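You operate a simulated robot arm through the tools that you are given. There is no shell and no other tool. Be economical: measure what you need, move in short steps, check, and stop when the job is done.

You are at the controls of a simulated two-armed robot. One attempt, no reset.

## Task
Print the pictures from the gala memory card.
Fine: copy it once in the card dock, set the printer copies slider to the count that the dock shows and press the print key at ready, one run only. Press the dock eject key before the card comes out; it goes back in the card stand. Leave the rest of the cart as it is.
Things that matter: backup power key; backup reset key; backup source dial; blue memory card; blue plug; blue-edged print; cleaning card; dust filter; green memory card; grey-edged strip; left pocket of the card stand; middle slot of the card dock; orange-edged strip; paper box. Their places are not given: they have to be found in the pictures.

Only the result counts: the job must be done as asked and must still hold three seconds after the hand-in. Knocking over, shifting, dropping, spilling or breaking anything else fails it.

## Robot
Two 7-joint arms with fingered hands on one trunk that stands fixed in place. Base frame: the origin is at the foot of the trunk, x ahead of it, y to its left, z up. Lengths are in mm, angles in degrees, forces in N, time in s.
The left shoulder is at [70, 142, 1314], the right one opposite. Each reaches about 788 mm from its shoulder. Payload 3.6 kg a hand.
The tool frame of a hand sits at the grasp point between the pads (the TCP): z along the fingers, y along the line on which they close. The tips reach 25 mm beyond it. Largest opening 88 mm; the body of the gripper starts 29 mm behind the TCP. The gripper is a hand of 5 fingers: y runs from the thumb to the fingers, the wrist lies at [-13, -97, -162] in the tool frame.
Orientation is that of the tool frame in the base frame, as [roll, pitch, yaw] about the fixed x, y, z axes, in that order (R = Rz(yaw) Ry(pitch) Rx(roll)). With the fingers straight down and the wrist toward the robot, the tool's x, y and z point along [0, 1, 0], [1, 0, 0] and [0, 0, -1] of the base frame.

## Interface
- The arms move only by the tool drive_tool. It takes "left_targets", "right_targets" or both (then of equal length, played together; a hand with none holds still); each is one flat list of numbers, 6 for each row, row after row: the shift along the base's x, y, z in mm, then the turn, a rotation vector about the base's x, y, z in degrees. In form: [dx, dy, dz, rx, ry, rz, dx, dy, dz, rx, ry, rz, ...]. A call has 1 to 12 rows; each row is the pose to reach, as a shift and turn from the pose commanded when the call began. Rows are played at 5 a second. More than 50 mm and 8.6 degrees between two rows, and nothing of the call is played. A pose out of reach is approached as far as the arm can. The call stops where the force on the tool passes 40 N (or 10 N more than at its start, if that is more) or the arm is blocked; 0.2 s more then pass. In this call time passes only in rows, and 0.2 s behind the last. It gives the time, the measured TCP pose, the force on the tool (base axes), the opening and the grip force at its end, in the units of the frame above (readings bear some noise), with the torque about the TCP (base axes, N m) and any sound that the robot's microphone picked up.
- Cameras (640 x 400 px; columns grow to the right, rows downward): "scene" is now at [124.8, -40.6, 1534.6]; the picture's right is [-0.48, -0.88, -0.00], its down [-0.57, 0.31, -0.76] and it looks along [0.67, -0.36, -0.65] (base axes); focal length 214 px, centre (320, 200). "left" rides on the left gripper at [-59, -79, -105] in its tool frame; the picture's right is [-0.73, -0.32, 0.61], its down [0.62, -0.68, 0.38] and it looks along [0.29, 0.66, 0.70] (tool axes); focal length 234 px, centre (320, 200). "right" rides on the right gripper at [59, -79, -105] in its tool frame; the picture's right is [-0.73, 0.32, -0.61], its down [-0.62, -0.68, 0.38] and it looks along [-0.29, 0.66, 0.70] (tool axes); focal length 234 px, centre (320, 200).
- grab_frame(camera): a new picture of that camera. No time passes.
- lift_body(by): slides the trunk up (or, below 0, down) by that many mm; the arms and the scene camera ride with it, the base frame stays. It gives what a move gives, with no picture.
- finger_targets(index, middle, ring, little, thumb_bend, thumb_turn, hand): sets how far each is bent, from 0 (flat) to 1 (curled in); at 0.3 the hand is open as for a grip, at 0.7 the pads meet at the TCP. One left out holds its place. A second passes; each finger stops where it meets its share of the squeeze, and holds until it gets a number again. It is the only way to open and close the hand. It gives what a move gives, with no picture; readings hold the bend of each and the force on index, middle, ring, little, thumb and palm. thumb_turn goes from beside the hand (0) to across from the fingers (1), as for a grip.
- pan_tilt(pan, tilt): turns the head with the scene camera to pan (to the left, within 86 degrees either way) and tilt (down, from -29 to 69), counted from straight ahead of the robot. It gives what a move gives.
- point_at(camera, pixels): for up to 12 pixels [column, row] of the newest picture of that camera ("zoom" is the newest enlarged one), the place [x, y, z] in the base frame of the surface seen there, good to about 2 mm. No time passes.
- enlarge(camera, box): a new picture of the part [left, top, right, bottom] of that camera's present view, enlarged. No time passes.
- hand_in(): hands the job in; it is judged then, once.

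Work in short steps. Measure before you move; look again where a grasp or a placing could have gone wrong, and mend it. You have 80 turns and 44 pictures in all, those below and enlarged ones among them. Open the grippers and draw the arms clear of the work before you hand the job in, unless the task says otherwise; then end with one line.

The tools are called after "Emit:" as a command line: name --argument value ..., lists and objects as JSON in quotes. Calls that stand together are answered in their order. drive_tool: Moves the arms, as the interface text tells. Its arguments: {"type":"object","properties":{"left_targets":{"type":"array"},"right_targets":{"type":"array"}},"required":[]} The other tools are called the same way: lift_body (by) slides the trunk up or down; finger_targets (index, middle, ring, little, thumb_bend, thumb_turn, hand) moves the fingers one by one; pan_tilt (pan, tilt) turns the head that bears the scene camera; grab_frame (camera) takes a picture; point_at (camera, pixels) gives the place of the surface under pixels of a picture; enlarge (camera, box) takes an enlarged picture of a part of a camera's view; hand_in () hands the job in.

At the start:

```text
clock: 0.0
left_ee_pos: [472.1, -35.7, 1406.7]
left_tcp_rot: [-180.0, 0.0, 90.0]
left_ft_force: [-0.2, -0.3, -0.4]
left_torque: [0.01, 0.03, -0.02]
left_finger_gap: 87.5
left_finger_force: 0.1
left_shape: jaw
left_bend: [0.3, 0.3, 0.3, 0.3, 0.3, 0.98]
left_finger forces: [0.0, 0.0, 0.1, 0.1, 0.0, 0.0]
right_ee_pos: [371.9, -434.2, 1365.2]
right_tcp_rot: [-179.9, 0.0, 90.0]
right_ft_force: [-0.1, -1.1, -0.1]
right_torque: [-0.01, -0.02, 0.02]
right_finger_gap: 87.4
right_finger_force: 0.1
right_shape: jaw
right_bend: [0.3, 0.3, 0.3, 0.3, 0.3, 0.98]
right_finger forces: [0.1, 0.0, 0.0, 0.1, 0.1, 0.1]
trunk travel left (down, up): [-850.0, 90.0]
head pan, tilt: [-28.5, 40.7]
```

scene: 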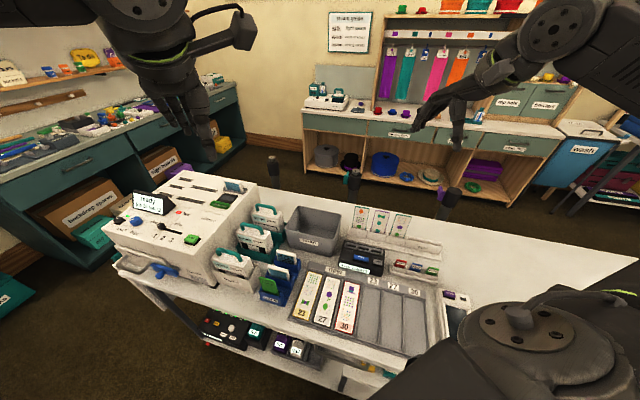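
right: 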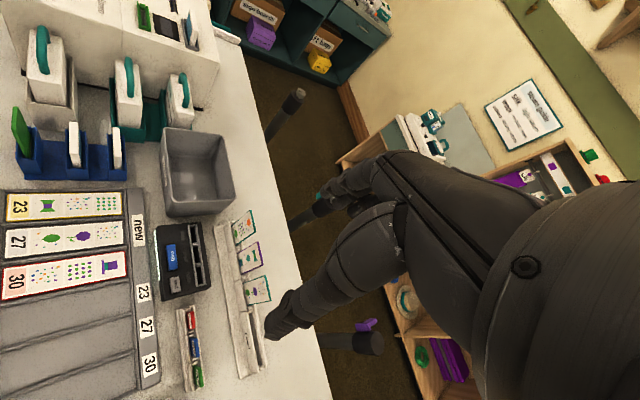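
left: 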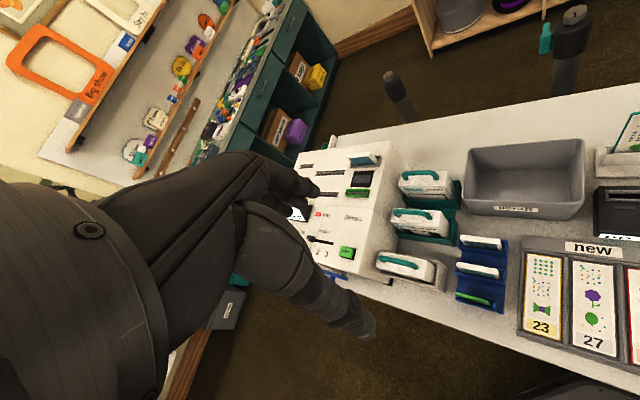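

The scene shows the printer at (180,230), the card dock at (365,257) and the card stand at (415,265). I enlarge these areas to read labels.

Emit:
enlarge --camera "scene" --box '[320, 190, 480, 290]'

Emit:
enlarge --camera "scene" --box '[100, 165, 270, 285]'

Emit:
enlarge --camera "right" --box '[130, 200, 290, 390]'

```text
4.00 times, centred on (400, 240) of scene
```

zoom: 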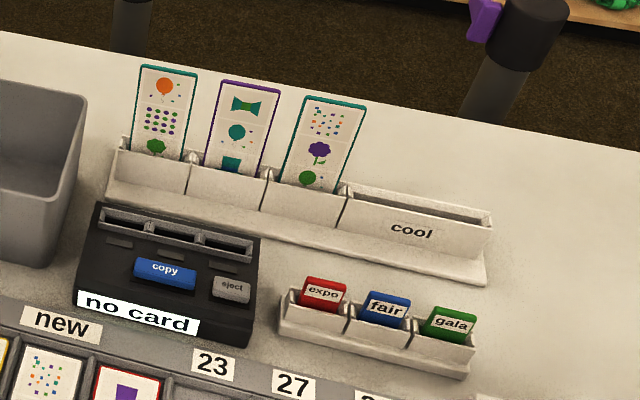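

```text
3.33 times, centred on (185, 225) of scene
```

zoom: 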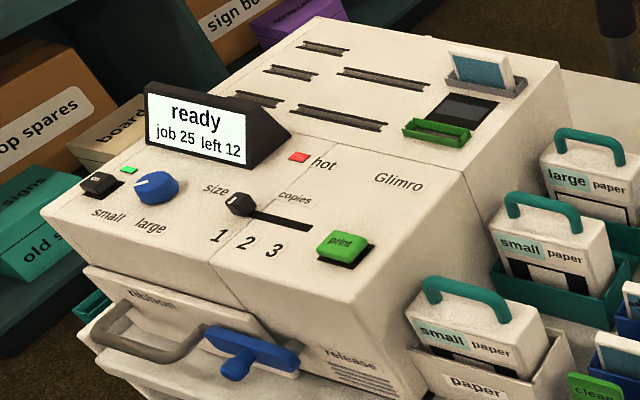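

```text
2.11 times, centred on (210, 295) of right
```

zoom: 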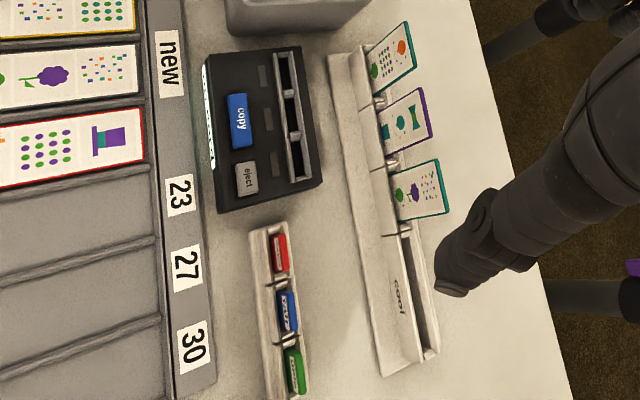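

The gala card is green, in the stand's far-right pocket. I measure the card, stand and dock points from the newest zoom, and zoom again for the printer.

Emit:
point_at --camera "zoom" --pixels '[[294, 370], [288, 308], [281, 252], [240, 120], [247, 180], [296, 75], [301, 115], [308, 158], [210, 120], [302, 372], [285, 370], [255, 320]]'

Emit:
enlarge --camera "right" --box '[165, 295, 225, 395]'

```text
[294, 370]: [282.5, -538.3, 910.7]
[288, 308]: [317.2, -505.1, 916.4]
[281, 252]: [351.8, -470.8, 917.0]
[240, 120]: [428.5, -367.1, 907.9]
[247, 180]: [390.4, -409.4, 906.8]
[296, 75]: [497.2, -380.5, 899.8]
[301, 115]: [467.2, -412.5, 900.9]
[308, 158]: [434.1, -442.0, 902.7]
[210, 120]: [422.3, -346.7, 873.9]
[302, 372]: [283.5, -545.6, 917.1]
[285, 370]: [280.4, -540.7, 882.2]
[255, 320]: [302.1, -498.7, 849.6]
```

```text
4.00 times, centred on (195, 345) of right
```

zoom: 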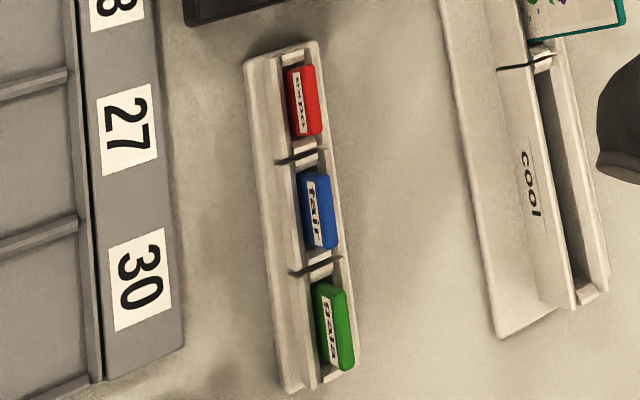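

I measure the stand's geometry in this zoom: card edges at (320,285), (355,368), the pocket walls, and the floor nearby.

Emit:
point_at --camera "zoom" --pixels '[[341, 290], [351, 365], [334, 295], [345, 360], [322, 300], [310, 350], [290, 385], [350, 290], [310, 190], [300, 90], [360, 370], [336, 330]]'

Emit:
pan_tilt --pan -48 --tilt 50

```text
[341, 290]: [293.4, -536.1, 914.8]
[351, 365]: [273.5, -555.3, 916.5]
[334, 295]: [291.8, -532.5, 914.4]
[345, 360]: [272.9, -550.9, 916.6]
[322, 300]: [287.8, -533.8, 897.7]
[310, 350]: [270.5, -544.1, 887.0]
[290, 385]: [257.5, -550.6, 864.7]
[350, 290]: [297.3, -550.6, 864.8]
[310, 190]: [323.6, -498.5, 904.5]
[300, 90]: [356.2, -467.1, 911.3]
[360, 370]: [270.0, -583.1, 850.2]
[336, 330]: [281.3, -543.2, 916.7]
```

```text
clock: 0.8
left_ee_pos: [470.9, -35.1, 1407.4]
left_tcp_rot: [-180.0, 0.0, 90.0]
left_ft_force: [-0.1, -0.9, 0.3]
left_torque: [-0.02, -0.02, 0.01]
left_finger_gap: 87.8
left_finger_force: 0.0
left_shape: jaw
left_bend: [0.3, 0.3, 0.3, 0.3, 0.3, 0.98]
left_finger forces: [0.0, 0.1, 0.0, 0.1, 0.0, 0.1]
right_ee_pos: [372.8, -434.3, 1365.8]
right_tcp_rot: [180.0, 0.0, 90.0]
right_ft_force: [-0.1, 1.0, -0.3]
right_torque: [0.01, 0.01, 0.01]
right_finger_gap: 87.9
right_finger_force: 0.0
right_shape: jaw
right_bend: [0.3, 0.3, 0.3, 0.3, 0.3, 0.98]
right_finger forces: [0.0, 0.0, 0.0, 0.0, 0.0, 0.1]
trunk travel left (down, up): [-850.0, 90.0]
head pan, tilt: [-48.0, 50.0]
```

Green card's top is around (282,-542,916), some 30 mm wide. I look with the scene camera from the side for the lean and stand height.

Emit:
grab_frame --camera "scene"

```text
36 pictures are left
```

scene: 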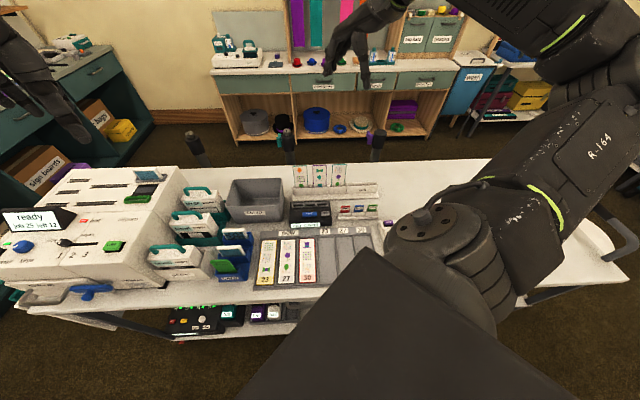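

Emit:
enlarge --camera "scene" --box '[280, 180, 400, 255]'

```text
5.33 times, centred on (340, 218) of scene
```

zoom: 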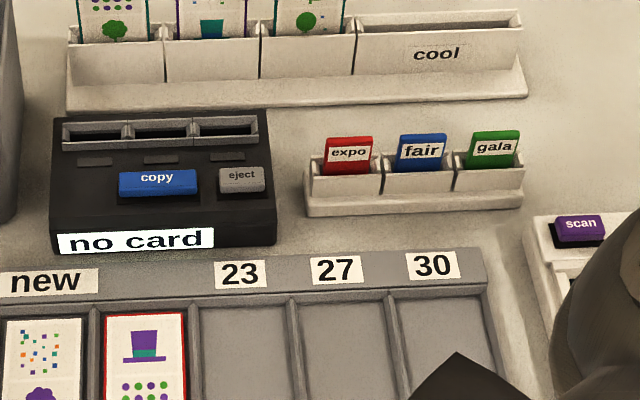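

I measure stand rim, card face and the dock's slots and keys here.

Emit:
point_at --camera "zoom" --pixels '[[490, 173], [490, 162], [495, 135], [522, 170], [520, 158], [490, 188], [420, 192], [157, 182], [241, 182], [157, 133], [222, 129], [95, 135]]'

Emit:
point_at --camera "zoom" --pixels '[[130, 146], [155, 142], [190, 137], [195, 118], [130, 122], [255, 122], [64, 147], [262, 143], [160, 160], [150, 220], [475, 134], [519, 132]]'

```text
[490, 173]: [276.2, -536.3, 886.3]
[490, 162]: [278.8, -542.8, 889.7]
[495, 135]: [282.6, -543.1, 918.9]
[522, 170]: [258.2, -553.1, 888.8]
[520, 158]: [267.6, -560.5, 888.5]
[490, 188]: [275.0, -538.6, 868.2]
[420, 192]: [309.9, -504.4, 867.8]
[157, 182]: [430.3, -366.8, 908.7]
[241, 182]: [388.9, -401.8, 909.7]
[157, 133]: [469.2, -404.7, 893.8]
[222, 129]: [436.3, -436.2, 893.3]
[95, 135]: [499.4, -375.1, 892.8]
```

```text
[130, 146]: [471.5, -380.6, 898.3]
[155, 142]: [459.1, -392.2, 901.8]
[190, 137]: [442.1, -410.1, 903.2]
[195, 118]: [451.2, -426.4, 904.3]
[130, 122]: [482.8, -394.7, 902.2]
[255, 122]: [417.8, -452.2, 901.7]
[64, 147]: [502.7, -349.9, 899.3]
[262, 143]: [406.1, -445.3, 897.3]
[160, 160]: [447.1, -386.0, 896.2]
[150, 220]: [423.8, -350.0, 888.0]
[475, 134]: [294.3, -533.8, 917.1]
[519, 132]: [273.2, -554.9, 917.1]
```

Rim is at z≈888 with the card top at 917 (29 mm showing). I bring the right hand above the green card, turning it -45° so it closes across the card's thickness.

Emit:
drive_tool --right_targets '[-11, -13, -45, 0, 0, -5.6, -22, -27, -85, 0, 0, -11.2, -34, -41, -130, 0, 0, -16.9, -45, -55, -170, 0, 0, -22.5, -56, -68, -210, 0, 0, -28, -67, -82, -255, 0, 0, -33.7, -79, -95, -290, 0, 0, -39.4, -90, -109, -325, 0, 0, -45]'

Emit:
grab_frame --camera "right"

Emit:
grab_frame --camera "scene"

```text
clock: 2.6
left_ee_pos: [471.9, -35.8, 1406.8]
left_tcp_rot: [179.9, -0.1, 90.0]
left_ft_force: [-0.6, 0.0, 0.3]
left_torque: [0.0, 0.0, 0.01]
left_finger_gap: 87.5
left_finger_force: 0.1
left_shape: jaw
left_bend: [0.3, 0.3, 0.3, 0.3, 0.3, 0.98]
left_finger forces: [0.1, 0.1, 0.0, 0.1, 0.1, 0.0]
right_ee_pos: [282.1, -542.5, 1038.7]
right_tcp_rot: [-180.0, 0.0, 45.0]
right_ft_force: [-0.1, 0.0, 0.0]
right_torque: [0.06, 0.01, 0.03]
right_finger_gap: 88.0
right_finger_force: 0.1
right_shape: jaw
right_bend: [0.3, 0.3, 0.3, 0.3, 0.3, 0.98]
right_finger forces: [0.1, 0.0, 0.0, 0.0, 0.0, 0.0]
trunk travel left (down, up): [-850.0, 90.0]
head pan, tilt: [-48.0, 50.0]
```

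```text
34 pictures are left
```

right: 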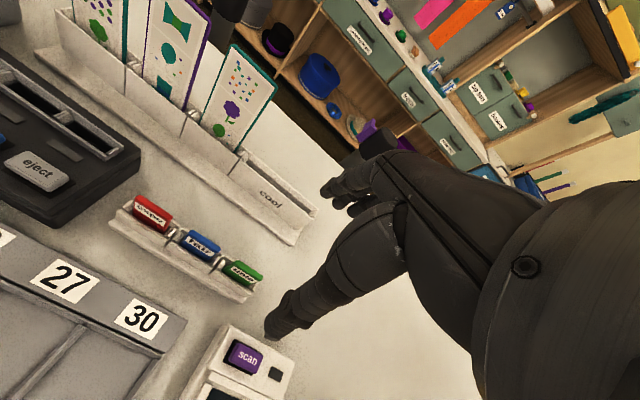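

```text
33 pictures are left
```

scene: 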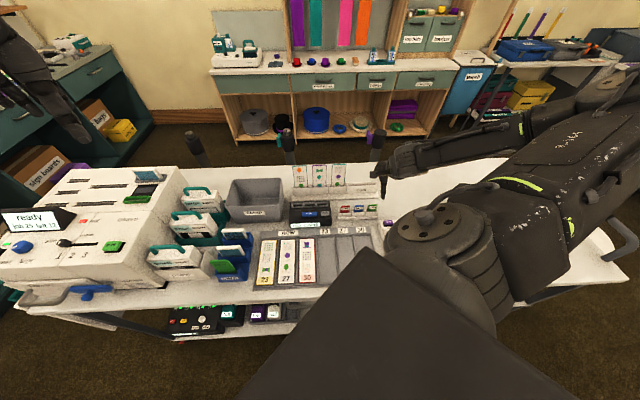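

I measure clearance around the card: rack edges, scan box, tray rim, and green card again.

Emit:
point_at --camera "right" --pixels '[[297, 243], [315, 212], [245, 165], [240, 200], [258, 265], [228, 268], [262, 279], [245, 294], [230, 330], [265, 345], [183, 345], [237, 262]]'

Emit:
enlarge --camera "right" --box '[100, 180, 290, 310]'

```text
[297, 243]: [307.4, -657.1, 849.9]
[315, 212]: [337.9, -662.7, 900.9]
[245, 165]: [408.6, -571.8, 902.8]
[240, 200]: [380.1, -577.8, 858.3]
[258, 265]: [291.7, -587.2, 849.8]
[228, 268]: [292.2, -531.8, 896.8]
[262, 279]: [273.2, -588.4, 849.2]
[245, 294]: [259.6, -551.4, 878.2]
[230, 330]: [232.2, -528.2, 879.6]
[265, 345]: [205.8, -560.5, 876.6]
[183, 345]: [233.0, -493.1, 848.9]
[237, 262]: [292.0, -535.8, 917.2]
```

```text
3.08 times, centred on (195, 245) of right
```

zoom: 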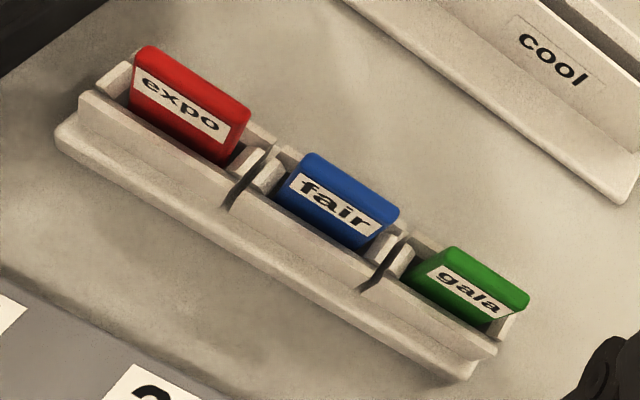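

Plenty of room behind (rack at 97 mm). I plan to pinch with middle, ring and thumb only, leaving index and little open; I try a partial close in the air.

Emit:
finger_targets --hand "right" --middle 0.57 --ring 0.57 --thumb_bend 0.57 --thumb_turn 1.0

Emit:
grab_frame --camera "right"

```text
clock: 3.6
left_ee_pos: [472.1, -35.2, 1407.3]
left_tcp_rot: [-180.0, -0.1, 90.1]
left_ft_force: [-0.5, 0.0, -0.5]
left_torque: [-0.01, 0.04, -0.02]
left_finger_gap: 87.4
left_finger_force: 0.1
left_shape: jaw
left_bend: [0.3, 0.3, 0.3, 0.3, 0.3, 0.98]
left_finger forces: [0.1, 0.0, 0.0, 0.0, 0.1, 0.0]
right_ee_pos: [281.4, -540.9, 1039.7]
right_tcp_rot: [179.9, 0.0, 45.0]
right_ft_force: [0.4, 0.1, 0.5]
right_torque: [-0.02, -0.02, 0.0]
right_finger_gap: 56.9
right_finger_force: 0.1
right_shape: fingers
right_bend: [0.3, 0.56, 0.56, 0.3, 0.56, 1.0]
right_finger forces: [0.0, 0.1, 0.1, 0.0, 0.1, 0.1]
trunk travel left (down, up): [-850.0, 90.0]
head pan, tilt: [-48.0, 50.0]
```

```text
31 pictures are left
```

right: 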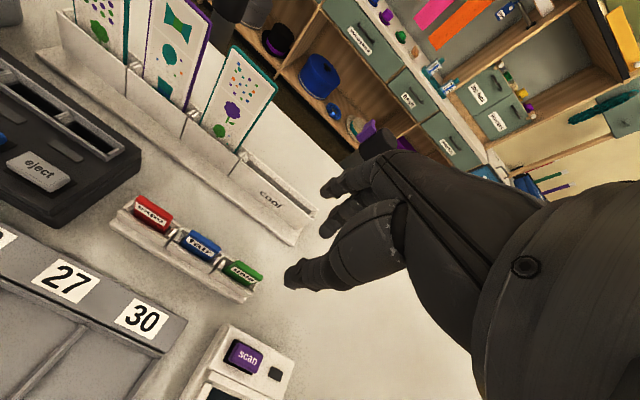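

The finger gap looks right. I descend to just above the card (TCP z 945) and check alignment.

Emit:
drive_tool --right_targets '[0.5, -1, -45, 0, 0, 0, 1.3, -1.8, -94, 0, 0, 0]'

Emit:
enlarge --camera "right" --box '[180, 150, 440, 330]'

```text
clock: 4.2
left_ee_pos: [473.0, -36.4, 1406.1]
left_tcp_rot: [-180.0, -0.1, 90.0]
left_ft_force: [0.4, -0.5, -0.3]
left_torque: [-0.01, 0.03, -0.01]
left_finger_gap: 87.6
left_finger_force: 0.0
left_shape: jaw
left_bend: [0.3, 0.3, 0.3, 0.3, 0.3, 0.98]
left_finger forces: [0.0, 0.0, 0.0, 0.1, 0.0, 0.0]
right_ee_pos: [283.6, -547.3, 947.5]
right_tcp_rot: [-179.9, 0.1, 45.1]
right_ft_force: [-0.3, 0.3, 0.1]
right_torque: [0.0, 0.01, 0.0]
right_finger_gap: 56.6
right_finger_force: 0.1
right_shape: fingers
right_bend: [0.3, 0.56, 0.56, 0.3, 0.56, 1.0]
right_finger forces: [0.1, 0.0, 0.1, 0.0, 0.0, 0.1]
trunk travel left (down, up): [-850.0, 90.0]
head pan, tilt: [-48.0, 50.0]
```

```text
2.22 times, centred on (310, 240) of right
```

zoom: 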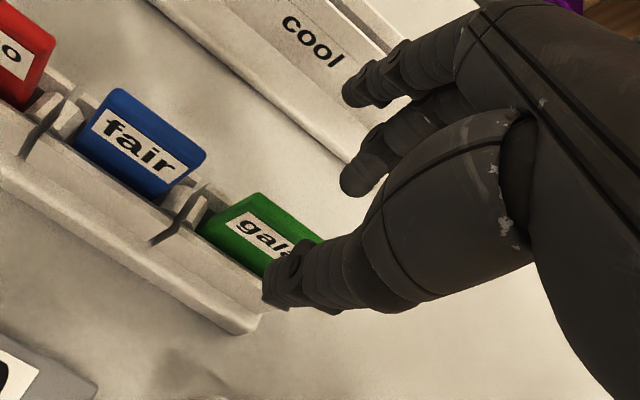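

The thumb tip at zoom (280,285) is before the card, the middle finger at (360,180) behind. I measure the fingertips versus the card.

Emit:
point_at --camera "zoom" --pixels '[[275, 290], [292, 262], [310, 300], [352, 190], [365, 160], [352, 92], [258, 195], [212, 222], [262, 262], [110, 95]]'

Emit:
drive_tool --right_targets '[0, 0, 0, 0, 0, 0]'

```text
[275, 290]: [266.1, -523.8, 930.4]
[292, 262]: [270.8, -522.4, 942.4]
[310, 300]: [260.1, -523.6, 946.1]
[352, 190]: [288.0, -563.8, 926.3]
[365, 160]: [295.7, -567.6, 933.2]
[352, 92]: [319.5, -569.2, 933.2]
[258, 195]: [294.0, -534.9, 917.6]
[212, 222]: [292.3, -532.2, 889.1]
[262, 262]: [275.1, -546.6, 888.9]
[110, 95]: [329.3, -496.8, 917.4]
```

```text
clock: 4.6
left_ee_pos: [471.1, -35.4, 1407.0]
left_tcp_rot: [-180.0, 0.0, 90.0]
left_ft_force: [0.8, -0.5, -0.7]
left_torque: [0.01, -0.02, 0.02]
left_finger_gap: 87.9
left_finger_force: 0.0
left_shape: jaw
left_bend: [0.3, 0.3, 0.3, 0.3, 0.3, 0.98]
left_finger forces: [0.0, 0.1, 0.1, 0.0, 0.1, 0.0]
right_ee_pos: [282.1, -544.5, 949.7]
right_tcp_rot: [179.9, -0.1, 45.0]
right_ft_force: [-0.3, 0.1, 0.3]
right_torque: [-0.01, 0.01, 0.01]
right_finger_gap: 56.7
right_finger_force: 0.1
right_shape: fingers
right_bend: [0.3, 0.56, 0.56, 0.3, 0.56, 1.0]
right_finger forces: [0.0, 0.1, 0.0, 0.0, 0.0, 0.1]
trunk travel left (down, up): [-850.0, 90.0]
head pan, tilt: [-48.0, 50.0]
```

Finger positions suggest index ≈ +9 and middle ≈ -10 about the TCP, so index+middle straddle the card. I switch to index+middle with thumb and open ring.

Emit:
finger_targets --hand "right" --index 0.57 --ring 0.3

Emit:
enlarge --camera "right" --box '[180, 150, 440, 330]'

```text
clock: 5.6
left_ee_pos: [471.8, -35.6, 1406.7]
left_tcp_rot: [180.0, 0.0, 90.0]
left_ft_force: [-0.3, -0.5, -0.2]
left_torque: [-0.01, -0.01, 0.03]
left_finger_gap: 87.5
left_finger_force: 0.0
left_shape: jaw
left_bend: [0.3, 0.3, 0.3, 0.3, 0.3, 0.98]
left_finger forces: [0.0, 0.1, 0.0, 0.0, 0.0, 0.0]
right_ee_pos: [281.8, -545.9, 949.4]
right_tcp_rot: [-180.0, 0.1, 44.9]
right_ft_force: [0.4, -0.5, 0.6]
right_torque: [0.0, 0.0, 0.03]
right_finger_gap: 28.7
right_finger_force: 0.0
right_shape: fingers
right_bend: [0.56, 0.56, 0.3, 0.3, 0.56, 1.0]
right_finger forces: [0.0, 0.1, 0.1, 0.1, 0.0, 0.0]
trunk travel left (down, up): [-850.0, 90.0]
head pan, tilt: [-48.0, 50.0]
```

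```text
2.22 times, centred on (310, 240) of right
```

zoom: 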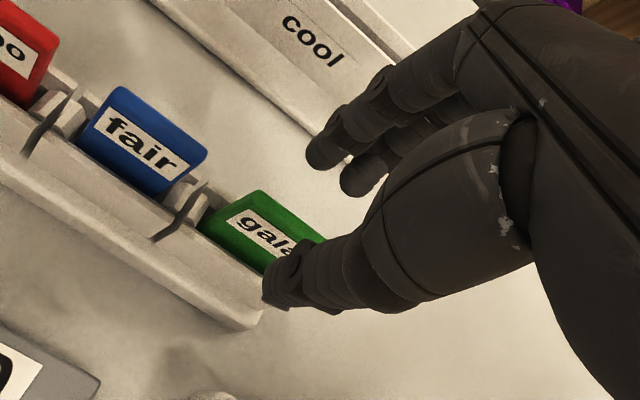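

Gap reads 28.7 mm and index/middle/thumb straddle the card. I lower 35 mm so TCP is at z≈914 and close.

Emit:
drive_tool --right_targets '[1, 1, -20, 0, 0, 0, 1, 1, -35, 0, 0, 0]'

Emit:
finger_targets --hand "right" --index 0.72 --middle 0.72 --thumb_bend 0.72

Emit:
enlarge --camera "right" --box '[180, 150, 440, 330]'

```text
clock: 6.2
left_ee_pos: [471.7, -36.0, 1406.9]
left_tcp_rot: [180.0, 0.0, 90.1]
left_ft_force: [0.0, 0.6, -0.4]
left_torque: [0.01, 0.02, 0.01]
left_finger_gap: 87.5
left_finger_force: 0.0
left_shape: jaw
left_bend: [0.3, 0.3, 0.3, 0.3, 0.3, 0.98]
left_finger forces: [0.0, 0.0, 0.0, 0.1, 0.0, 0.0]
right_ee_pos: [284.0, -543.8, 912.4]
right_tcp_rot: [180.0, 0.0, 45.0]
right_ft_force: [0.3, -0.1, 0.1]
right_torque: [-0.01, 0.01, 0.01]
right_finger_gap: 28.7
right_finger_force: 0.1
right_shape: fingers
right_bend: [0.56, 0.56, 0.3, 0.3, 0.56, 1.0]
right_finger forces: [0.0, 0.0, 0.0, 0.0, 0.0, 0.0]
trunk travel left (down, up): [-850.0, 90.0]
head pan, tilt: [-48.0, 50.0]
```

```text
clock: 7.2
left_ee_pos: [473.2, -36.4, 1406.0]
left_tcp_rot: [180.0, 0.1, 90.0]
left_ft_force: [-0.4, -0.7, 0.9]
left_torque: [-0.01, 0.01, -0.05]
left_finger_gap: 87.4
left_finger_force: 0.1
left_shape: jaw
left_bend: [0.3, 0.3, 0.3, 0.3, 0.3, 0.98]
left_finger forces: [0.1, 0.0, 0.0, 0.1, 0.0, 0.0]
right_ee_pos: [283.3, -545.5, 912.6]
right_tcp_rot: [-180.0, 0.0, 44.9]
right_ft_force: [4.0, -5.0, 6.3]
right_torque: [-0.16, -0.09, 0.04]
right_finger_gap: 3.9
right_finger_force: 9.1
right_shape: fingers
right_bend: [0.71, 0.65, 0.3, 0.3, 0.68, 1.0]
right_finger forces: [5.2, 7.2, 0.0, 0.1, 5.9, 0.1]
trunk travel left (down, up): [-850.0, 90.0]
head pan, tilt: [-48.0, 50.0]
```

```text
2.22 times, centred on (310, 240) of right
```

zoom: 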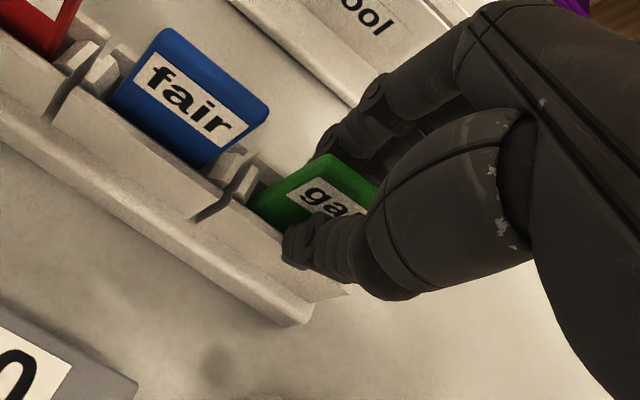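

Card is held (gap 3.9, forces 5–7 N). I lift slowly straight up and check.

Emit:
drive_tool --right_targets '[0, 0, 15, 0, 0, 0, 0, 0, 35, 0, 0, 0, 0, 0, 60, 0, 0, 0, 0, 0, 90, 0, 0, 0]'

Emit:
grab_frame --camera "right"

```text
clock: 8.2
left_ee_pos: [471.1, -34.0, 1406.4]
left_tcp_rot: [180.0, 0.1, 90.0]
left_ft_force: [-0.4, -0.2, -0.1]
left_torque: [-0.01, 0.0, 0.02]
left_finger_gap: 87.6
left_finger_force: 0.1
left_shape: jaw
left_bend: [0.3, 0.3, 0.3, 0.3, 0.3, 0.98]
left_finger forces: [0.0, 0.0, 0.0, 0.1, 0.1, 0.1]
right_ee_pos: [284.0, -543.3, 1000.7]
right_tcp_rot: [-179.9, 0.1, 45.2]
right_ft_force: [-0.6, 0.7, -0.2]
right_torque: [0.01, 0.01, -0.02]
right_finger_gap: 0.8
right_finger_force: 4.6
right_shape: fingers
right_bend: [0.71, 0.71, 0.3, 0.3, 0.68, 1.0]
right_finger forces: [2.5, 1.7, 0.0, 0.0, 4.1, 0.0]
trunk travel left (down, up): [-850.0, 90.0]
head pan, tilt: [-48.0, 50.0]
```

```text
27 pictures are left
```

right: 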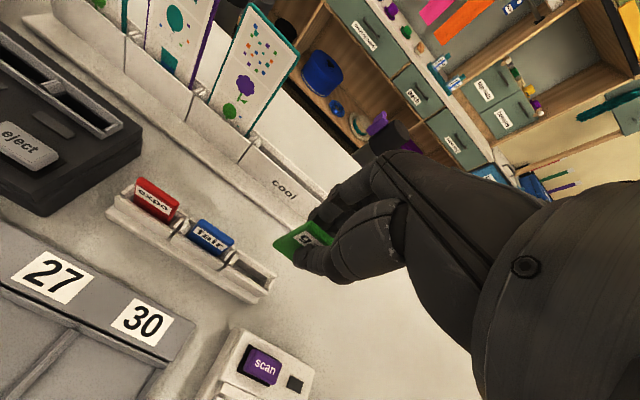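

The card came out and is held. I zoom to see its posture in the hand.

Emit:
enlarge --camera "right" --box '[240, 180, 380, 300]'

```text
3.33 times, centred on (310, 240) of right
```

zoom: 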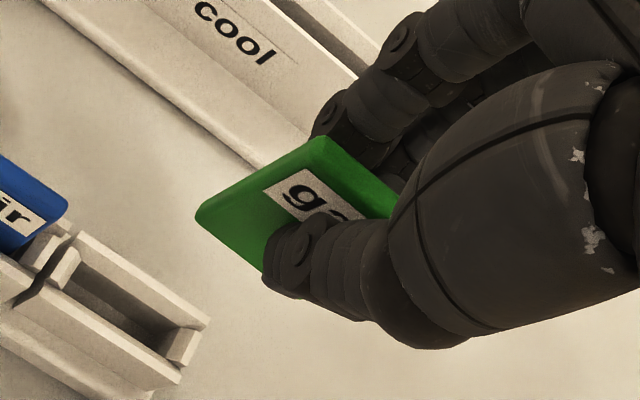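

I measure the card's corners: top-left (318,142), bottom-left (202,215), bottom edge near (262,268), top edge (390,200).

Emit:
point_at --camera "zoom" --pixels '[[318, 146], [205, 216], [258, 262], [388, 200], [315, 158], [255, 200], [240, 235], [360, 196], [268, 250], [312, 240], [200, 211], [315, 138]]'

```text
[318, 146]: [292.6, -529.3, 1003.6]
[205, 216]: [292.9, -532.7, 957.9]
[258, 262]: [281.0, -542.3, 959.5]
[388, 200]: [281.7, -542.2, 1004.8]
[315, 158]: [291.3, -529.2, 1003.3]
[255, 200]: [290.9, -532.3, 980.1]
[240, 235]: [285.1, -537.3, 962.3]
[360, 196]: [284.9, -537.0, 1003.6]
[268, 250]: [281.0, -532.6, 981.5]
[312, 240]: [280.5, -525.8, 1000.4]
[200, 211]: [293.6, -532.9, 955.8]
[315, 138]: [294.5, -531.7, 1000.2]
```

The card hangs straight: top z 1004, bottom 957, 47 mm tall, aligned with the TCP. I carry it over in front of the dock's middle slot and look at the dock.

Emit:
drive_tool --right_targets '[28, 25, 10, 0, 0, 0, 56, 50, 10, 0, 0, 0, 85, 74, 10, 0, 0, 0, 113, 99, 10, 0, 0, 0, 142, 124, 10, 0, 0, 0, 170, 148.5, 10, 0, 0, 0]'

Emit:
enlarge --camera "right" --box '[100, 160, 350, 340]'

```text
clock: 9.6
left_ee_pos: [473.2, -35.7, 1405.9]
left_tcp_rot: [-180.0, 0.0, 90.0]
left_ft_force: [0.0, 0.4, 0.0]
left_torque: [0.03, -0.02, -0.03]
left_finger_gap: 87.6
left_finger_force: 0.1
left_shape: jaw
left_bend: [0.3, 0.3, 0.3, 0.3, 0.3, 0.98]
left_finger forces: [0.1, 0.0, 0.0, 0.0, 0.0, 0.0]
right_ee_pos: [455.1, -394.1, 1010.9]
right_tcp_rot: [-179.9, 0.1, 45.0]
right_ft_force: [-0.5, -0.2, -0.3]
right_torque: [-0.04, 0.01, 0.0]
right_finger_gap: 0.4
right_finger_force: 4.3
right_shape: fingers
right_bend: [0.71, 0.71, 0.3, 0.3, 0.68, 1.0]
right_finger forces: [2.3, 1.7, 0.0, 0.0, 4.0, 0.1]
trunk travel left (down, up): [-850.0, 90.0]
head pan, tilt: [-48.0, 50.0]
```

```text
2.22 times, centred on (225, 250) of right
```

zoom: 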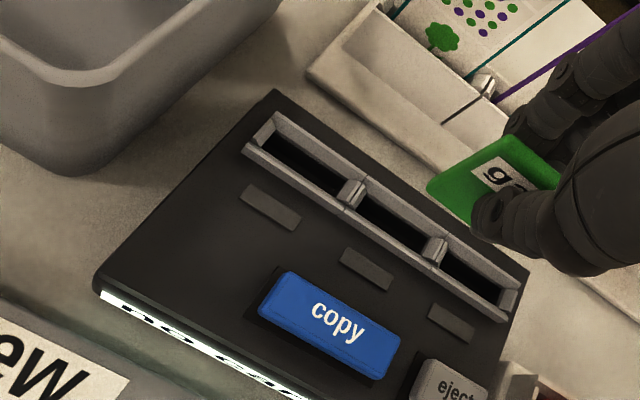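

All three slots look alike. I measure the middle slot's rims and the dividers.

Emit:
point_at --camera "zoom" --pixels '[[375, 230], [405, 250], [385, 201], [415, 218], [366, 192], [345, 205], [357, 182], [440, 240], [425, 260], [390, 225], [247, 150], [275, 117]]'

Emit:
enlarge --camera "right" --box '[180, 190, 330, 310]'

```text
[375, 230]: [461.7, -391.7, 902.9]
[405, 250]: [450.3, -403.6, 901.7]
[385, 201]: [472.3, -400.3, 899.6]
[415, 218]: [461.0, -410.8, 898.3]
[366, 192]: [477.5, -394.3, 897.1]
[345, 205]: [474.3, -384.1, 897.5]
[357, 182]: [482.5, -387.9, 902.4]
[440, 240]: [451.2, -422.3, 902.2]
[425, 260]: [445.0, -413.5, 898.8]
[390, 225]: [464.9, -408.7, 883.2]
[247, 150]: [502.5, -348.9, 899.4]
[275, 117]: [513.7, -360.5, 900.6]
```

```text
3.33 times, centred on (255, 250) of right
```

zoom: 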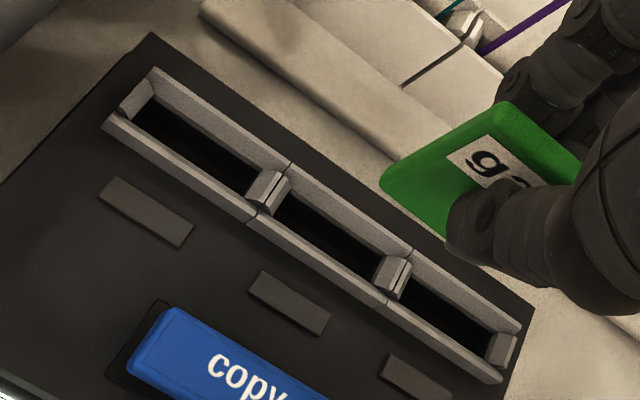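

I measure the middle slot's inner edges in this closer zoom.

Emit:
point_at --camera "zoom" --pixels '[[285, 190], [266, 208], [378, 272], [398, 262], [320, 263], [345, 278], [330, 255], [325, 195], [350, 222], [260, 222], [384, 300], [340, 240]]'

```text
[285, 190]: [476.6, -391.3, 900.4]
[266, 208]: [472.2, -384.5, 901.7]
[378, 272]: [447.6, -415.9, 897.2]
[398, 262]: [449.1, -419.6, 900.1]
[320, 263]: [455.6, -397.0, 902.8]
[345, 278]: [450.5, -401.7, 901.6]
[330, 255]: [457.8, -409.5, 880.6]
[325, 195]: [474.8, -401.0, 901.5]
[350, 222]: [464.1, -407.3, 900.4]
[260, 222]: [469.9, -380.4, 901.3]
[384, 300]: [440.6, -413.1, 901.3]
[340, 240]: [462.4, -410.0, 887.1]
```

I measure the held card's face and left edge here to compute the exact offset to slot centre (sum x+y 58.5, v≈611).

Emit:
point_at --camera "zoom" --pixels '[[430, 190], [420, 165], [465, 135], [500, 118], [410, 200], [440, 225], [386, 183], [382, 176], [500, 105], [555, 148]]'

```text
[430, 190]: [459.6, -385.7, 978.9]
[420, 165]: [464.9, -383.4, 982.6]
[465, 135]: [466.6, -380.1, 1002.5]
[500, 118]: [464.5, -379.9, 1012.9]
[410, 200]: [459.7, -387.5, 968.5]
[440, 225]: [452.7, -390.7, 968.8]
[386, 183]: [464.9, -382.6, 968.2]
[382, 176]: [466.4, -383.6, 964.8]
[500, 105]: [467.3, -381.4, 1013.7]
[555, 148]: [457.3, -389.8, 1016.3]
```

Card centre is at v≈600.6, sum≈62, bottom z≈966. I shift (+5.9,-8.9) and lower to just above the rim, then check.

Emit:
drive_tool --right_targets '[5.9, -8.9, -10, 0, 0, 0, 5.9, -8.9, -35, 0, 0, 0, 5.9, -8.9, -57, 0, 0, 0]'

Emit:
enlarge --camera "right" --box '[200, 170, 350, 290]'

```text
clock: 10.4
left_ee_pos: [471.1, -34.9, 1407.5]
left_tcp_rot: [-180.0, 0.0, 90.0]
left_ft_force: [-0.2, -0.5, 0.0]
left_torque: [-0.02, 0.01, 0.0]
left_finger_gap: 87.7
left_finger_force: 0.0
left_shape: jaw
left_bend: [0.3, 0.3, 0.3, 0.3, 0.3, 0.98]
left_finger forces: [0.1, 0.0, 0.0, 0.1, 0.0, 0.0]
right_ee_pos: [460.3, -404.1, 955.4]
right_tcp_rot: [-179.9, 0.0, 44.9]
right_ft_force: [1.1, -0.4, -0.1]
right_torque: [0.0, -0.03, -0.01]
right_finger_gap: 0.7
right_finger_force: 3.9
right_shape: fingers
right_bend: [0.71, 0.71, 0.3, 0.3, 0.68, 1.0]
right_finger forces: [2.3, 1.7, 0.0, 0.0, 4.0, 0.0]
trunk travel left (down, up): [-850.0, 90.0]
head pan, tilt: [-48.0, 50.0]
```

```text
3.33 times, centred on (275, 230) of right
```

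zoom: 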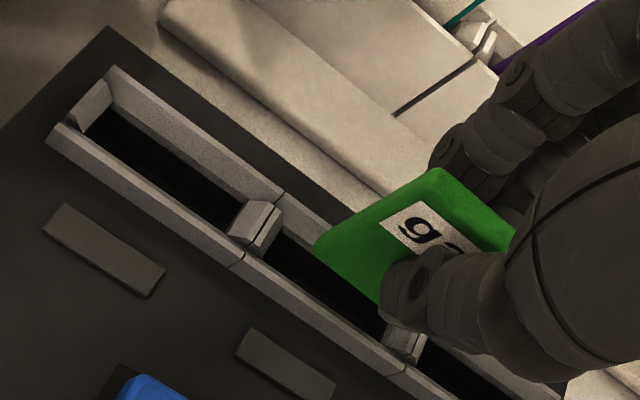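

The card's lower corner at (318,245) sits over the slot. I lower 18 mm and read the force.

Emit:
drive_tool --right_targets '[0, 0, -6, 0, 0, 0, 0, 0, -12, 0, 0, 0, 0, 0, -18, 0, 0, 0]'

Emit:
enlarge --camera "right" --box '[200, 170, 350, 290]'

```text
clock: 11.2
left_ee_pos: [471.2, -35.1, 1406.8]
left_tcp_rot: [-180.0, 0.1, 90.0]
left_ft_force: [0.0, -0.5, -0.1]
left_torque: [0.01, 0.01, 0.0]
left_finger_gap: 88.0
left_finger_force: 0.0
left_shape: jaw
left_bend: [0.3, 0.3, 0.3, 0.3, 0.3, 0.98]
left_finger forces: [0.0, 0.0, 0.0, 0.0, 0.0, 0.0]
right_ee_pos: [460.5, -403.6, 935.0]
right_tcp_rot: [180.0, -0.1, 45.0]
right_ft_force: [0.7, 1.1, 0.6]
right_torque: [0.03, -0.05, 0.0]
right_finger_gap: 0.6
right_finger_force: 4.0
right_shape: fingers
right_bend: [0.72, 0.71, 0.3, 0.3, 0.68, 1.0]
right_finger forces: [2.6, 1.6, 0.1, 0.0, 4.4, 0.0]
trunk travel left (down, up): [-850.0, 90.0]
head pan, tilt: [-48.0, 50.0]
```

```text
3.33 times, centred on (275, 230) of right
```

zoom: 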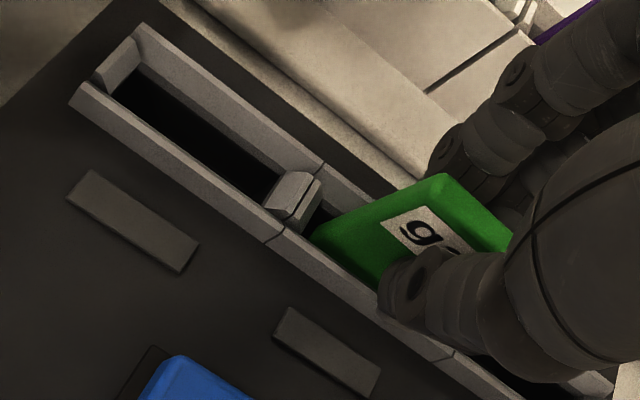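

The card is entering the middle slot without force. I continue down a few mm at a time until it seats.

Emit:
drive_tool --right_targets '[0, 0, -3, 0, 0, 0, 0, 0, -6, 0, 0, 0]'

Emit:
enlarge --camera "scene" --box '[260, 170, 400, 260]'

```text
clock: 11.8
left_ee_pos: [470.9, -34.8, 1406.6]
left_tcp_rot: [179.9, -0.1, 90.0]
left_ft_force: [0.3, 0.0, 0.5]
left_torque: [-0.01, -0.01, 0.0]
left_finger_gap: 87.9
left_finger_force: 0.0
left_shape: jaw
left_bend: [0.3, 0.3, 0.3, 0.3, 0.3, 0.98]
left_finger forces: [0.1, 0.1, 0.0, 0.1, 0.0, 0.0]
right_ee_pos: [458.8, -404.6, 929.6]
right_tcp_rot: [180.0, -0.1, 45.0]
right_ft_force: [1.2, 1.2, 1.4]
right_torque: [0.03, 0.01, 0.02]
right_finger_gap: 0.6
right_finger_force: 4.9
right_shape: fingers
right_bend: [0.72, 0.71, 0.3, 0.3, 0.68, 1.0]
right_finger forces: [2.5, 1.9, 0.0, 0.0, 4.3, 0.0]
trunk travel left (down, up): [-850.0, 90.0]
head pan, tilt: [-48.0, 50.0]
```

```text
4.44 times, centred on (330, 215) of scene
```

zoom: 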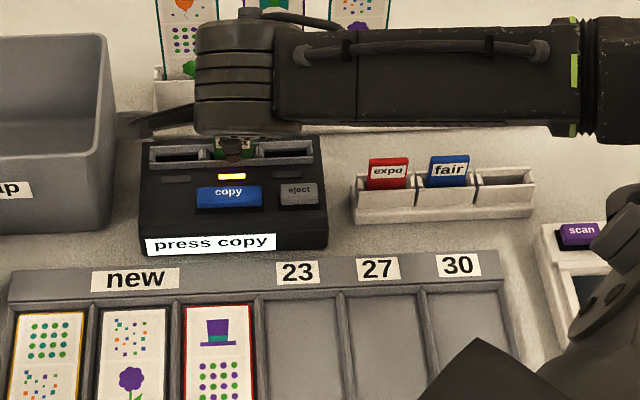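

The dock shows "press copy": the card is registered. I open the pinch slightly and draw straight up.

Emit:
drive_tool --right_targets '[0, 0, -2, 0, 0, 0]'

Emit:
finger_targets --hand "right" --index 0.57 --middle 0.57 --thumb_bend 0.57

Emit:
drive_tool --right_targets '[0, 0, 15, 0, 0, 0, 0, 0, 45, 0, 0, 0, 0, 0, 85, 0, 0, 0]'

Emit:
enlarge --camera "right" --box '[130, 160, 380, 340]'

```text
clock: 12.2
left_ee_pos: [470.8, -35.2, 1406.2]
left_tcp_rot: [180.0, -0.1, 89.9]
left_ft_force: [0.4, -0.5, 0.5]
left_torque: [-0.01, -0.04, 0.02]
left_finger_gap: 87.8
left_finger_force: 0.0
left_shape: jaw
left_bend: [0.3, 0.3, 0.3, 0.3, 0.3, 0.98]
left_finger forces: [0.0, 0.0, 0.0, 0.1, 0.0, 0.0]
right_ee_pos: [459.9, -405.3, 928.4]
right_tcp_rot: [-180.0, -0.1, 45.0]
right_ft_force: [1.6, 1.6, 0.5]
right_torque: [0.06, 0.0, 0.01]
right_finger_gap: 0.6
right_finger_force: 4.5
right_shape: fingers
right_bend: [0.72, 0.71, 0.3, 0.3, 0.68, 1.0]
right_finger forces: [2.4, 1.8, 0.1, 0.0, 4.6, 0.1]
trunk travel left (down, up): [-850.0, 90.0]
head pan, tilt: [-48.0, 50.0]
```

```text
clock: 13.2
left_ee_pos: [470.3, -33.8, 1406.7]
left_tcp_rot: [180.0, 0.1, 90.1]
left_ft_force: [-0.5, 0.6, 0.6]
left_torque: [-0.01, 0.02, 0.0]
left_finger_gap: 87.7
left_finger_force: 0.0
left_shape: jaw
left_bend: [0.3, 0.3, 0.3, 0.3, 0.3, 0.98]
left_finger forces: [0.1, 0.0, 0.0, 0.0, 0.1, 0.0]
right_ee_pos: [459.0, -403.8, 928.7]
right_tcp_rot: [179.9, 0.1, 45.0]
right_ft_force: [-3.6, 5.1, 4.6]
right_torque: [0.11, 0.08, 0.01]
right_finger_gap: 15.1
right_finger_force: 3.5
right_shape: fingers
right_bend: [0.67, 0.56, 0.3, 0.3, 0.56, 1.0]
right_finger forces: [7.5, 0.0, 0.0, 0.1, 0.0, 0.0]
trunk travel left (down, up): [-850.0, 90.0]
head pan, tilt: [-48.0, 50.0]
```

```text
clock: 14.0
left_ee_pos: [470.9, -35.2, 1407.7]
left_tcp_rot: [179.9, 0.0, 90.1]
left_ft_force: [0.2, 0.2, 0.2]
left_torque: [-0.01, 0.03, -0.03]
left_finger_gap: 87.4
left_finger_force: 0.1
left_shape: jaw
left_bend: [0.3, 0.3, 0.3, 0.3, 0.3, 0.98]
left_finger forces: [0.0, 0.0, 0.0, 0.0, 0.0, 0.0]
right_ee_pos: [460.1, -402.9, 1013.0]
right_tcp_rot: [180.0, 0.2, 45.1]
right_ft_force: [0.1, 0.3, -0.1]
right_torque: [0.01, 0.04, 0.04]
right_finger_gap: 27.8
right_finger_force: 0.0
right_shape: fingers
right_bend: [0.56, 0.56, 0.3, 0.3, 0.56, 1.0]
right_finger forces: [0.0, 0.0, 0.1, 0.0, 0.0, 0.0]
trunk travel left (down, up): [-850.0, 90.0]
head pan, tilt: [-48.0, 50.0]
```

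```text
2.22 times, centred on (255, 250) of right
```

zoom: 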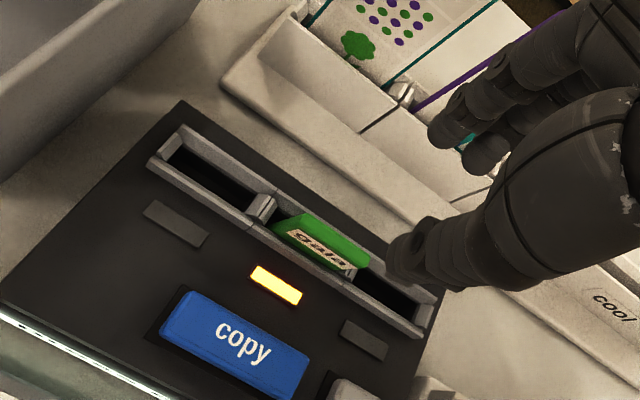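

Card stands in the middle slot, light lit. I curl ring and little away and make a pressing tip of index/middle/thumb, then look at it.

Emit:
finger_targets --hand "right" --index 0.7 --middle 0.7 --thumb_bend 0.7 --ring 1.0 --little 1.0

Emit:
drive_tool --right_targets '[-15, 18, 0, 0, 0, 0, -30, 36, 0, 0, 0, 0, -30, 36, -35, 0, 0, 0]'

Emit:
enlarge --camera "right" --box '[160, 160, 410, 340]'

```text
clock: 15.0
left_ee_pos: [470.3, -34.1, 1405.9]
left_tcp_rot: [180.0, 0.0, 90.1]
left_ft_force: [-0.3, -0.1, 0.0]
left_torque: [0.02, 0.0, -0.04]
left_finger_gap: 87.8
left_finger_force: 0.0
left_shape: jaw
left_bend: [0.3, 0.3, 0.3, 0.3, 0.3, 0.98]
left_finger forces: [0.0, 0.0, 0.0, 0.1, 0.0, 0.0]
right_ee_pos: [459.7, -403.6, 1013.8]
right_tcp_rot: [-179.9, 0.0, 45.0]
right_ft_force: [-0.3, 0.4, -0.5]
right_torque: [-0.01, 0.0, -0.04]
right_finger_gap: 0.0
right_finger_force: 0.1
right_shape: fingers
right_bend: [0.7, 0.7, 1.0, 1.0, 0.7, 1.0]
right_finger forces: [0.1, 0.0, 0.0, 0.1, 0.0, 0.1]
trunk travel left (down, up): [-850.0, 90.0]
head pan, tilt: [-48.0, 50.0]
```

```text
clock: 15.8
left_ee_pos: [472.2, -36.7, 1407.2]
left_tcp_rot: [180.0, -0.1, 90.1]
left_ft_force: [-0.4, 0.1, -0.1]
left_torque: [-0.04, 0.01, -0.01]
left_finger_gap: 87.4
left_finger_force: 0.0
left_shape: jaw
left_bend: [0.3, 0.3, 0.3, 0.3, 0.3, 0.98]
left_finger forces: [0.0, 0.0, 0.1, 0.1, 0.0, 0.0]
right_ee_pos: [431.9, -370.9, 979.9]
right_tcp_rot: [-180.0, 0.0, 45.1]
right_ft_force: [0.3, -0.9, -0.3]
right_torque: [-0.02, 0.02, -0.02]
right_finger_gap: 0.0
right_finger_force: 0.0
right_shape: fingers
right_bend: [0.7, 0.7, 1.0, 1.0, 0.7, 1.0]
right_finger forces: [0.0, 0.0, 0.0, 0.1, 0.0, 0.1]
trunk travel left (down, up): [-850.0, 90.0]
head pan, tilt: [-48.0, 50.0]
```

```text
2.22 times, centred on (285, 250) of right
```

zoom: 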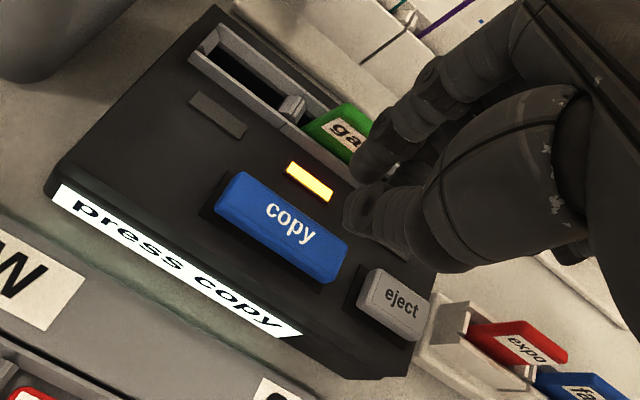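

I measure the tip and the keys from this view.

Emit:
point_at --camera "zoom" --pixels '[[348, 212], [357, 225], [355, 165], [375, 178], [280, 225], [395, 302], [222, 185], [335, 275], [370, 205], [390, 335], [425, 275], [440, 258]]'

```text
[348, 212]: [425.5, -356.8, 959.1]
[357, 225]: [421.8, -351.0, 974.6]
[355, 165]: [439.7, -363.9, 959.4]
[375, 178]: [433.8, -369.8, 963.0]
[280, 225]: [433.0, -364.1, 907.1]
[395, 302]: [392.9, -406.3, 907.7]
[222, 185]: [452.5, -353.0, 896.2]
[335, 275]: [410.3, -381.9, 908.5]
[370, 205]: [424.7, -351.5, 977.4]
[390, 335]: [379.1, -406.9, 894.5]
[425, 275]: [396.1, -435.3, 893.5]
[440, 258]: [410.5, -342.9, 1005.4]
```

Tips are at z≈957 over the copy key (top 907.5). I lower to contact and press lightly, then back off in the same call... first down in small steps.

Emit:
drive_tool --right_targets '[-0.6, -3, -25, 0, 0, 0, -0.6, -3, -45, 0, 0, 0, -0.6, -3, -49, 0, 0, 0, -0.6, -3, -51, 0, 0, 0]'

```text
clock: 16.8
left_ee_pos: [469.8, -34.9, 1407.7]
left_tcp_rot: [179.9, 0.0, 90.0]
left_ft_force: [-0.7, 0.9, 0.5]
left_torque: [0.01, 0.0, -0.02]
left_finger_gap: 87.6
left_finger_force: 0.0
left_shape: jaw
left_bend: [0.3, 0.3, 0.3, 0.3, 0.3, 0.98]
left_finger forces: [0.0, 0.0, 0.0, 0.1, 0.0, 0.0]
right_ee_pos: [430.0, -370.1, 928.0]
right_tcp_rot: [179.8, -0.1, 45.0]
right_ft_force: [1.1, -0.8, 10.3]
right_torque: [-0.04, -0.07, 0.0]
right_finger_gap: 0.0
right_finger_force: 5.6
right_shape: fingers
right_bend: [0.7, 0.71, 1.0, 1.0, 0.69, 1.0]
right_finger forces: [4.4, 5.4, 0.0, 0.0, 1.8, 0.0]
trunk travel left (down, up): [-850.0, 90.0]
head pan, tilt: [-48.0, 50.0]
heard: click
```

A click was heard. I back off straight up and look at the dock's display.

Emit:
drive_tool --right_targets '[0, 0, 25, 0, 0, 0, 0, 0, 60, 0, 0, 0]'

Emit:
enlarge --camera "right" --box '[160, 160, 410, 340]'

```text
clock: 17.4
left_ee_pos: [471.1, -33.9, 1406.4]
left_tcp_rot: [-179.9, 0.1, 90.1]
left_ft_force: [0.4, -0.7, 0.5]
left_torque: [-0.03, -0.02, -0.01]
left_finger_gap: 87.3
left_finger_force: 0.0
left_shape: jaw
left_bend: [0.3, 0.3, 0.3, 0.3, 0.3, 0.98]
left_finger forces: [0.0, 0.1, 0.1, 0.0, 0.1, 0.0]
right_ee_pos: [428.7, -368.1, 988.2]
right_tcp_rot: [180.0, 0.1, 45.0]
right_ft_force: [-0.5, -0.6, 0.2]
right_torque: [0.01, -0.05, -0.02]
right_finger_gap: 0.1
right_finger_force: 0.0
right_shape: fingers
right_bend: [0.7, 0.7, 1.0, 1.0, 0.7, 1.0]
right_finger forces: [0.0, 0.0, 0.1, 0.1, 0.1, 0.1]
trunk travel left (down, up): [-850.0, 90.0]
head pan, tilt: [-48.0, 50.0]
```

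```text
2.22 times, centred on (285, 250) of right
```

zoom: 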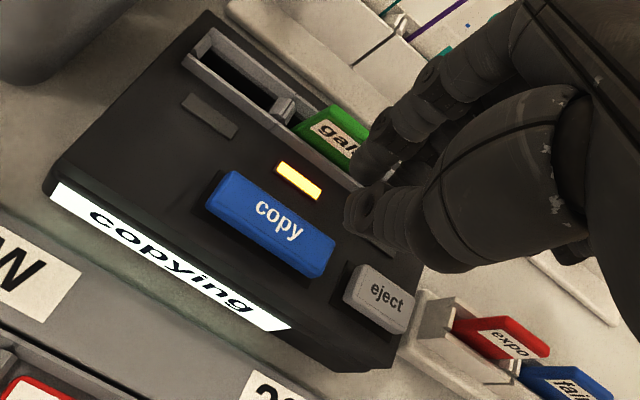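

It's copying. Meanwhile I aim the head at the printer and enlarge it.

Emit:
pan_tilt --pan -28 --tilt 45

Emit:
enlarge --camera "scene" --box '[95, 150, 255, 250]'

```text
clock: 18.3
left_ee_pos: [472.0, -35.8, 1406.4]
left_tcp_rot: [-180.0, 0.0, 89.9]
left_ft_force: [0.5, 0.0, -0.7]
left_torque: [-0.01, 0.0, 0.0]
left_finger_gap: 87.6
left_finger_force: 0.0
left_shape: jaw
left_bend: [0.3, 0.3, 0.3, 0.3, 0.3, 0.98]
left_finger forces: [0.0, 0.0, 0.0, 0.0, 0.0, 0.1]
right_ee_pos: [428.8, -369.2, 987.2]
right_tcp_rot: [180.0, 0.1, 45.1]
right_ft_force: [-0.3, 0.1, 0.2]
right_torque: [0.01, -0.01, 0.02]
right_finger_gap: 0.0
right_finger_force: 0.0
right_shape: fingers
right_bend: [0.7, 0.7, 1.0, 1.0, 0.7, 1.0]
right_finger forces: [0.1, 0.0, 0.0, 0.0, 0.1, 0.1]
trunk travel left (down, up): [-850.0, 90.0]
head pan, tilt: [-28.0, 45.0]
```

```text
4.00 times, centred on (175, 200) of scene
```

zoom: 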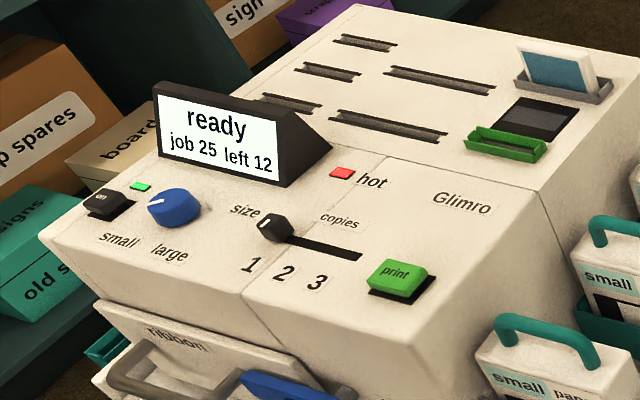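

I measure the slider knob, track, labels, print key.

Emit:
point_at --camera "zoom" --pixels '[[273, 222], [265, 220], [283, 235], [300, 240], [358, 256], [250, 265], [285, 273], [318, 282], [397, 274], [380, 240], [230, 225], [275, 238]]'

Emit:
point_at --camera "zoom" --pixels '[[340, 172], [250, 150], [315, 160], [430, 268], [385, 292], [412, 262], [175, 205], [293, 226], [290, 195], [335, 250], [274, 215], [480, 140]]'

```text
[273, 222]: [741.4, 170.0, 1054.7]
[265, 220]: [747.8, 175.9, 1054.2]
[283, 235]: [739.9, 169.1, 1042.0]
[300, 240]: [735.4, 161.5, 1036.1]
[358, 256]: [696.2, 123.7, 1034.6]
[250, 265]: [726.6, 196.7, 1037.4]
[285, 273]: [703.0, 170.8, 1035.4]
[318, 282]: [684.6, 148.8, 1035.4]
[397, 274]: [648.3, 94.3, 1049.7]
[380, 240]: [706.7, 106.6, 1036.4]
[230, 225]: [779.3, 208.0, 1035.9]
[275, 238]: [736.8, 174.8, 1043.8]
```

```text
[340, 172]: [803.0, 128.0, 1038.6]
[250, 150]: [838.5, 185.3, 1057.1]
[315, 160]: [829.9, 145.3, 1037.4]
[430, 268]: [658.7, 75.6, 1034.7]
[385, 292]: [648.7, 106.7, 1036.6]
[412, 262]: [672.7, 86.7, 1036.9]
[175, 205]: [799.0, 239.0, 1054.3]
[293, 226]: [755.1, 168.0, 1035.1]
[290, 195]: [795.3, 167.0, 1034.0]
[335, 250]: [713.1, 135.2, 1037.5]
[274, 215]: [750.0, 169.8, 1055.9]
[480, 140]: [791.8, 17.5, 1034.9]
```

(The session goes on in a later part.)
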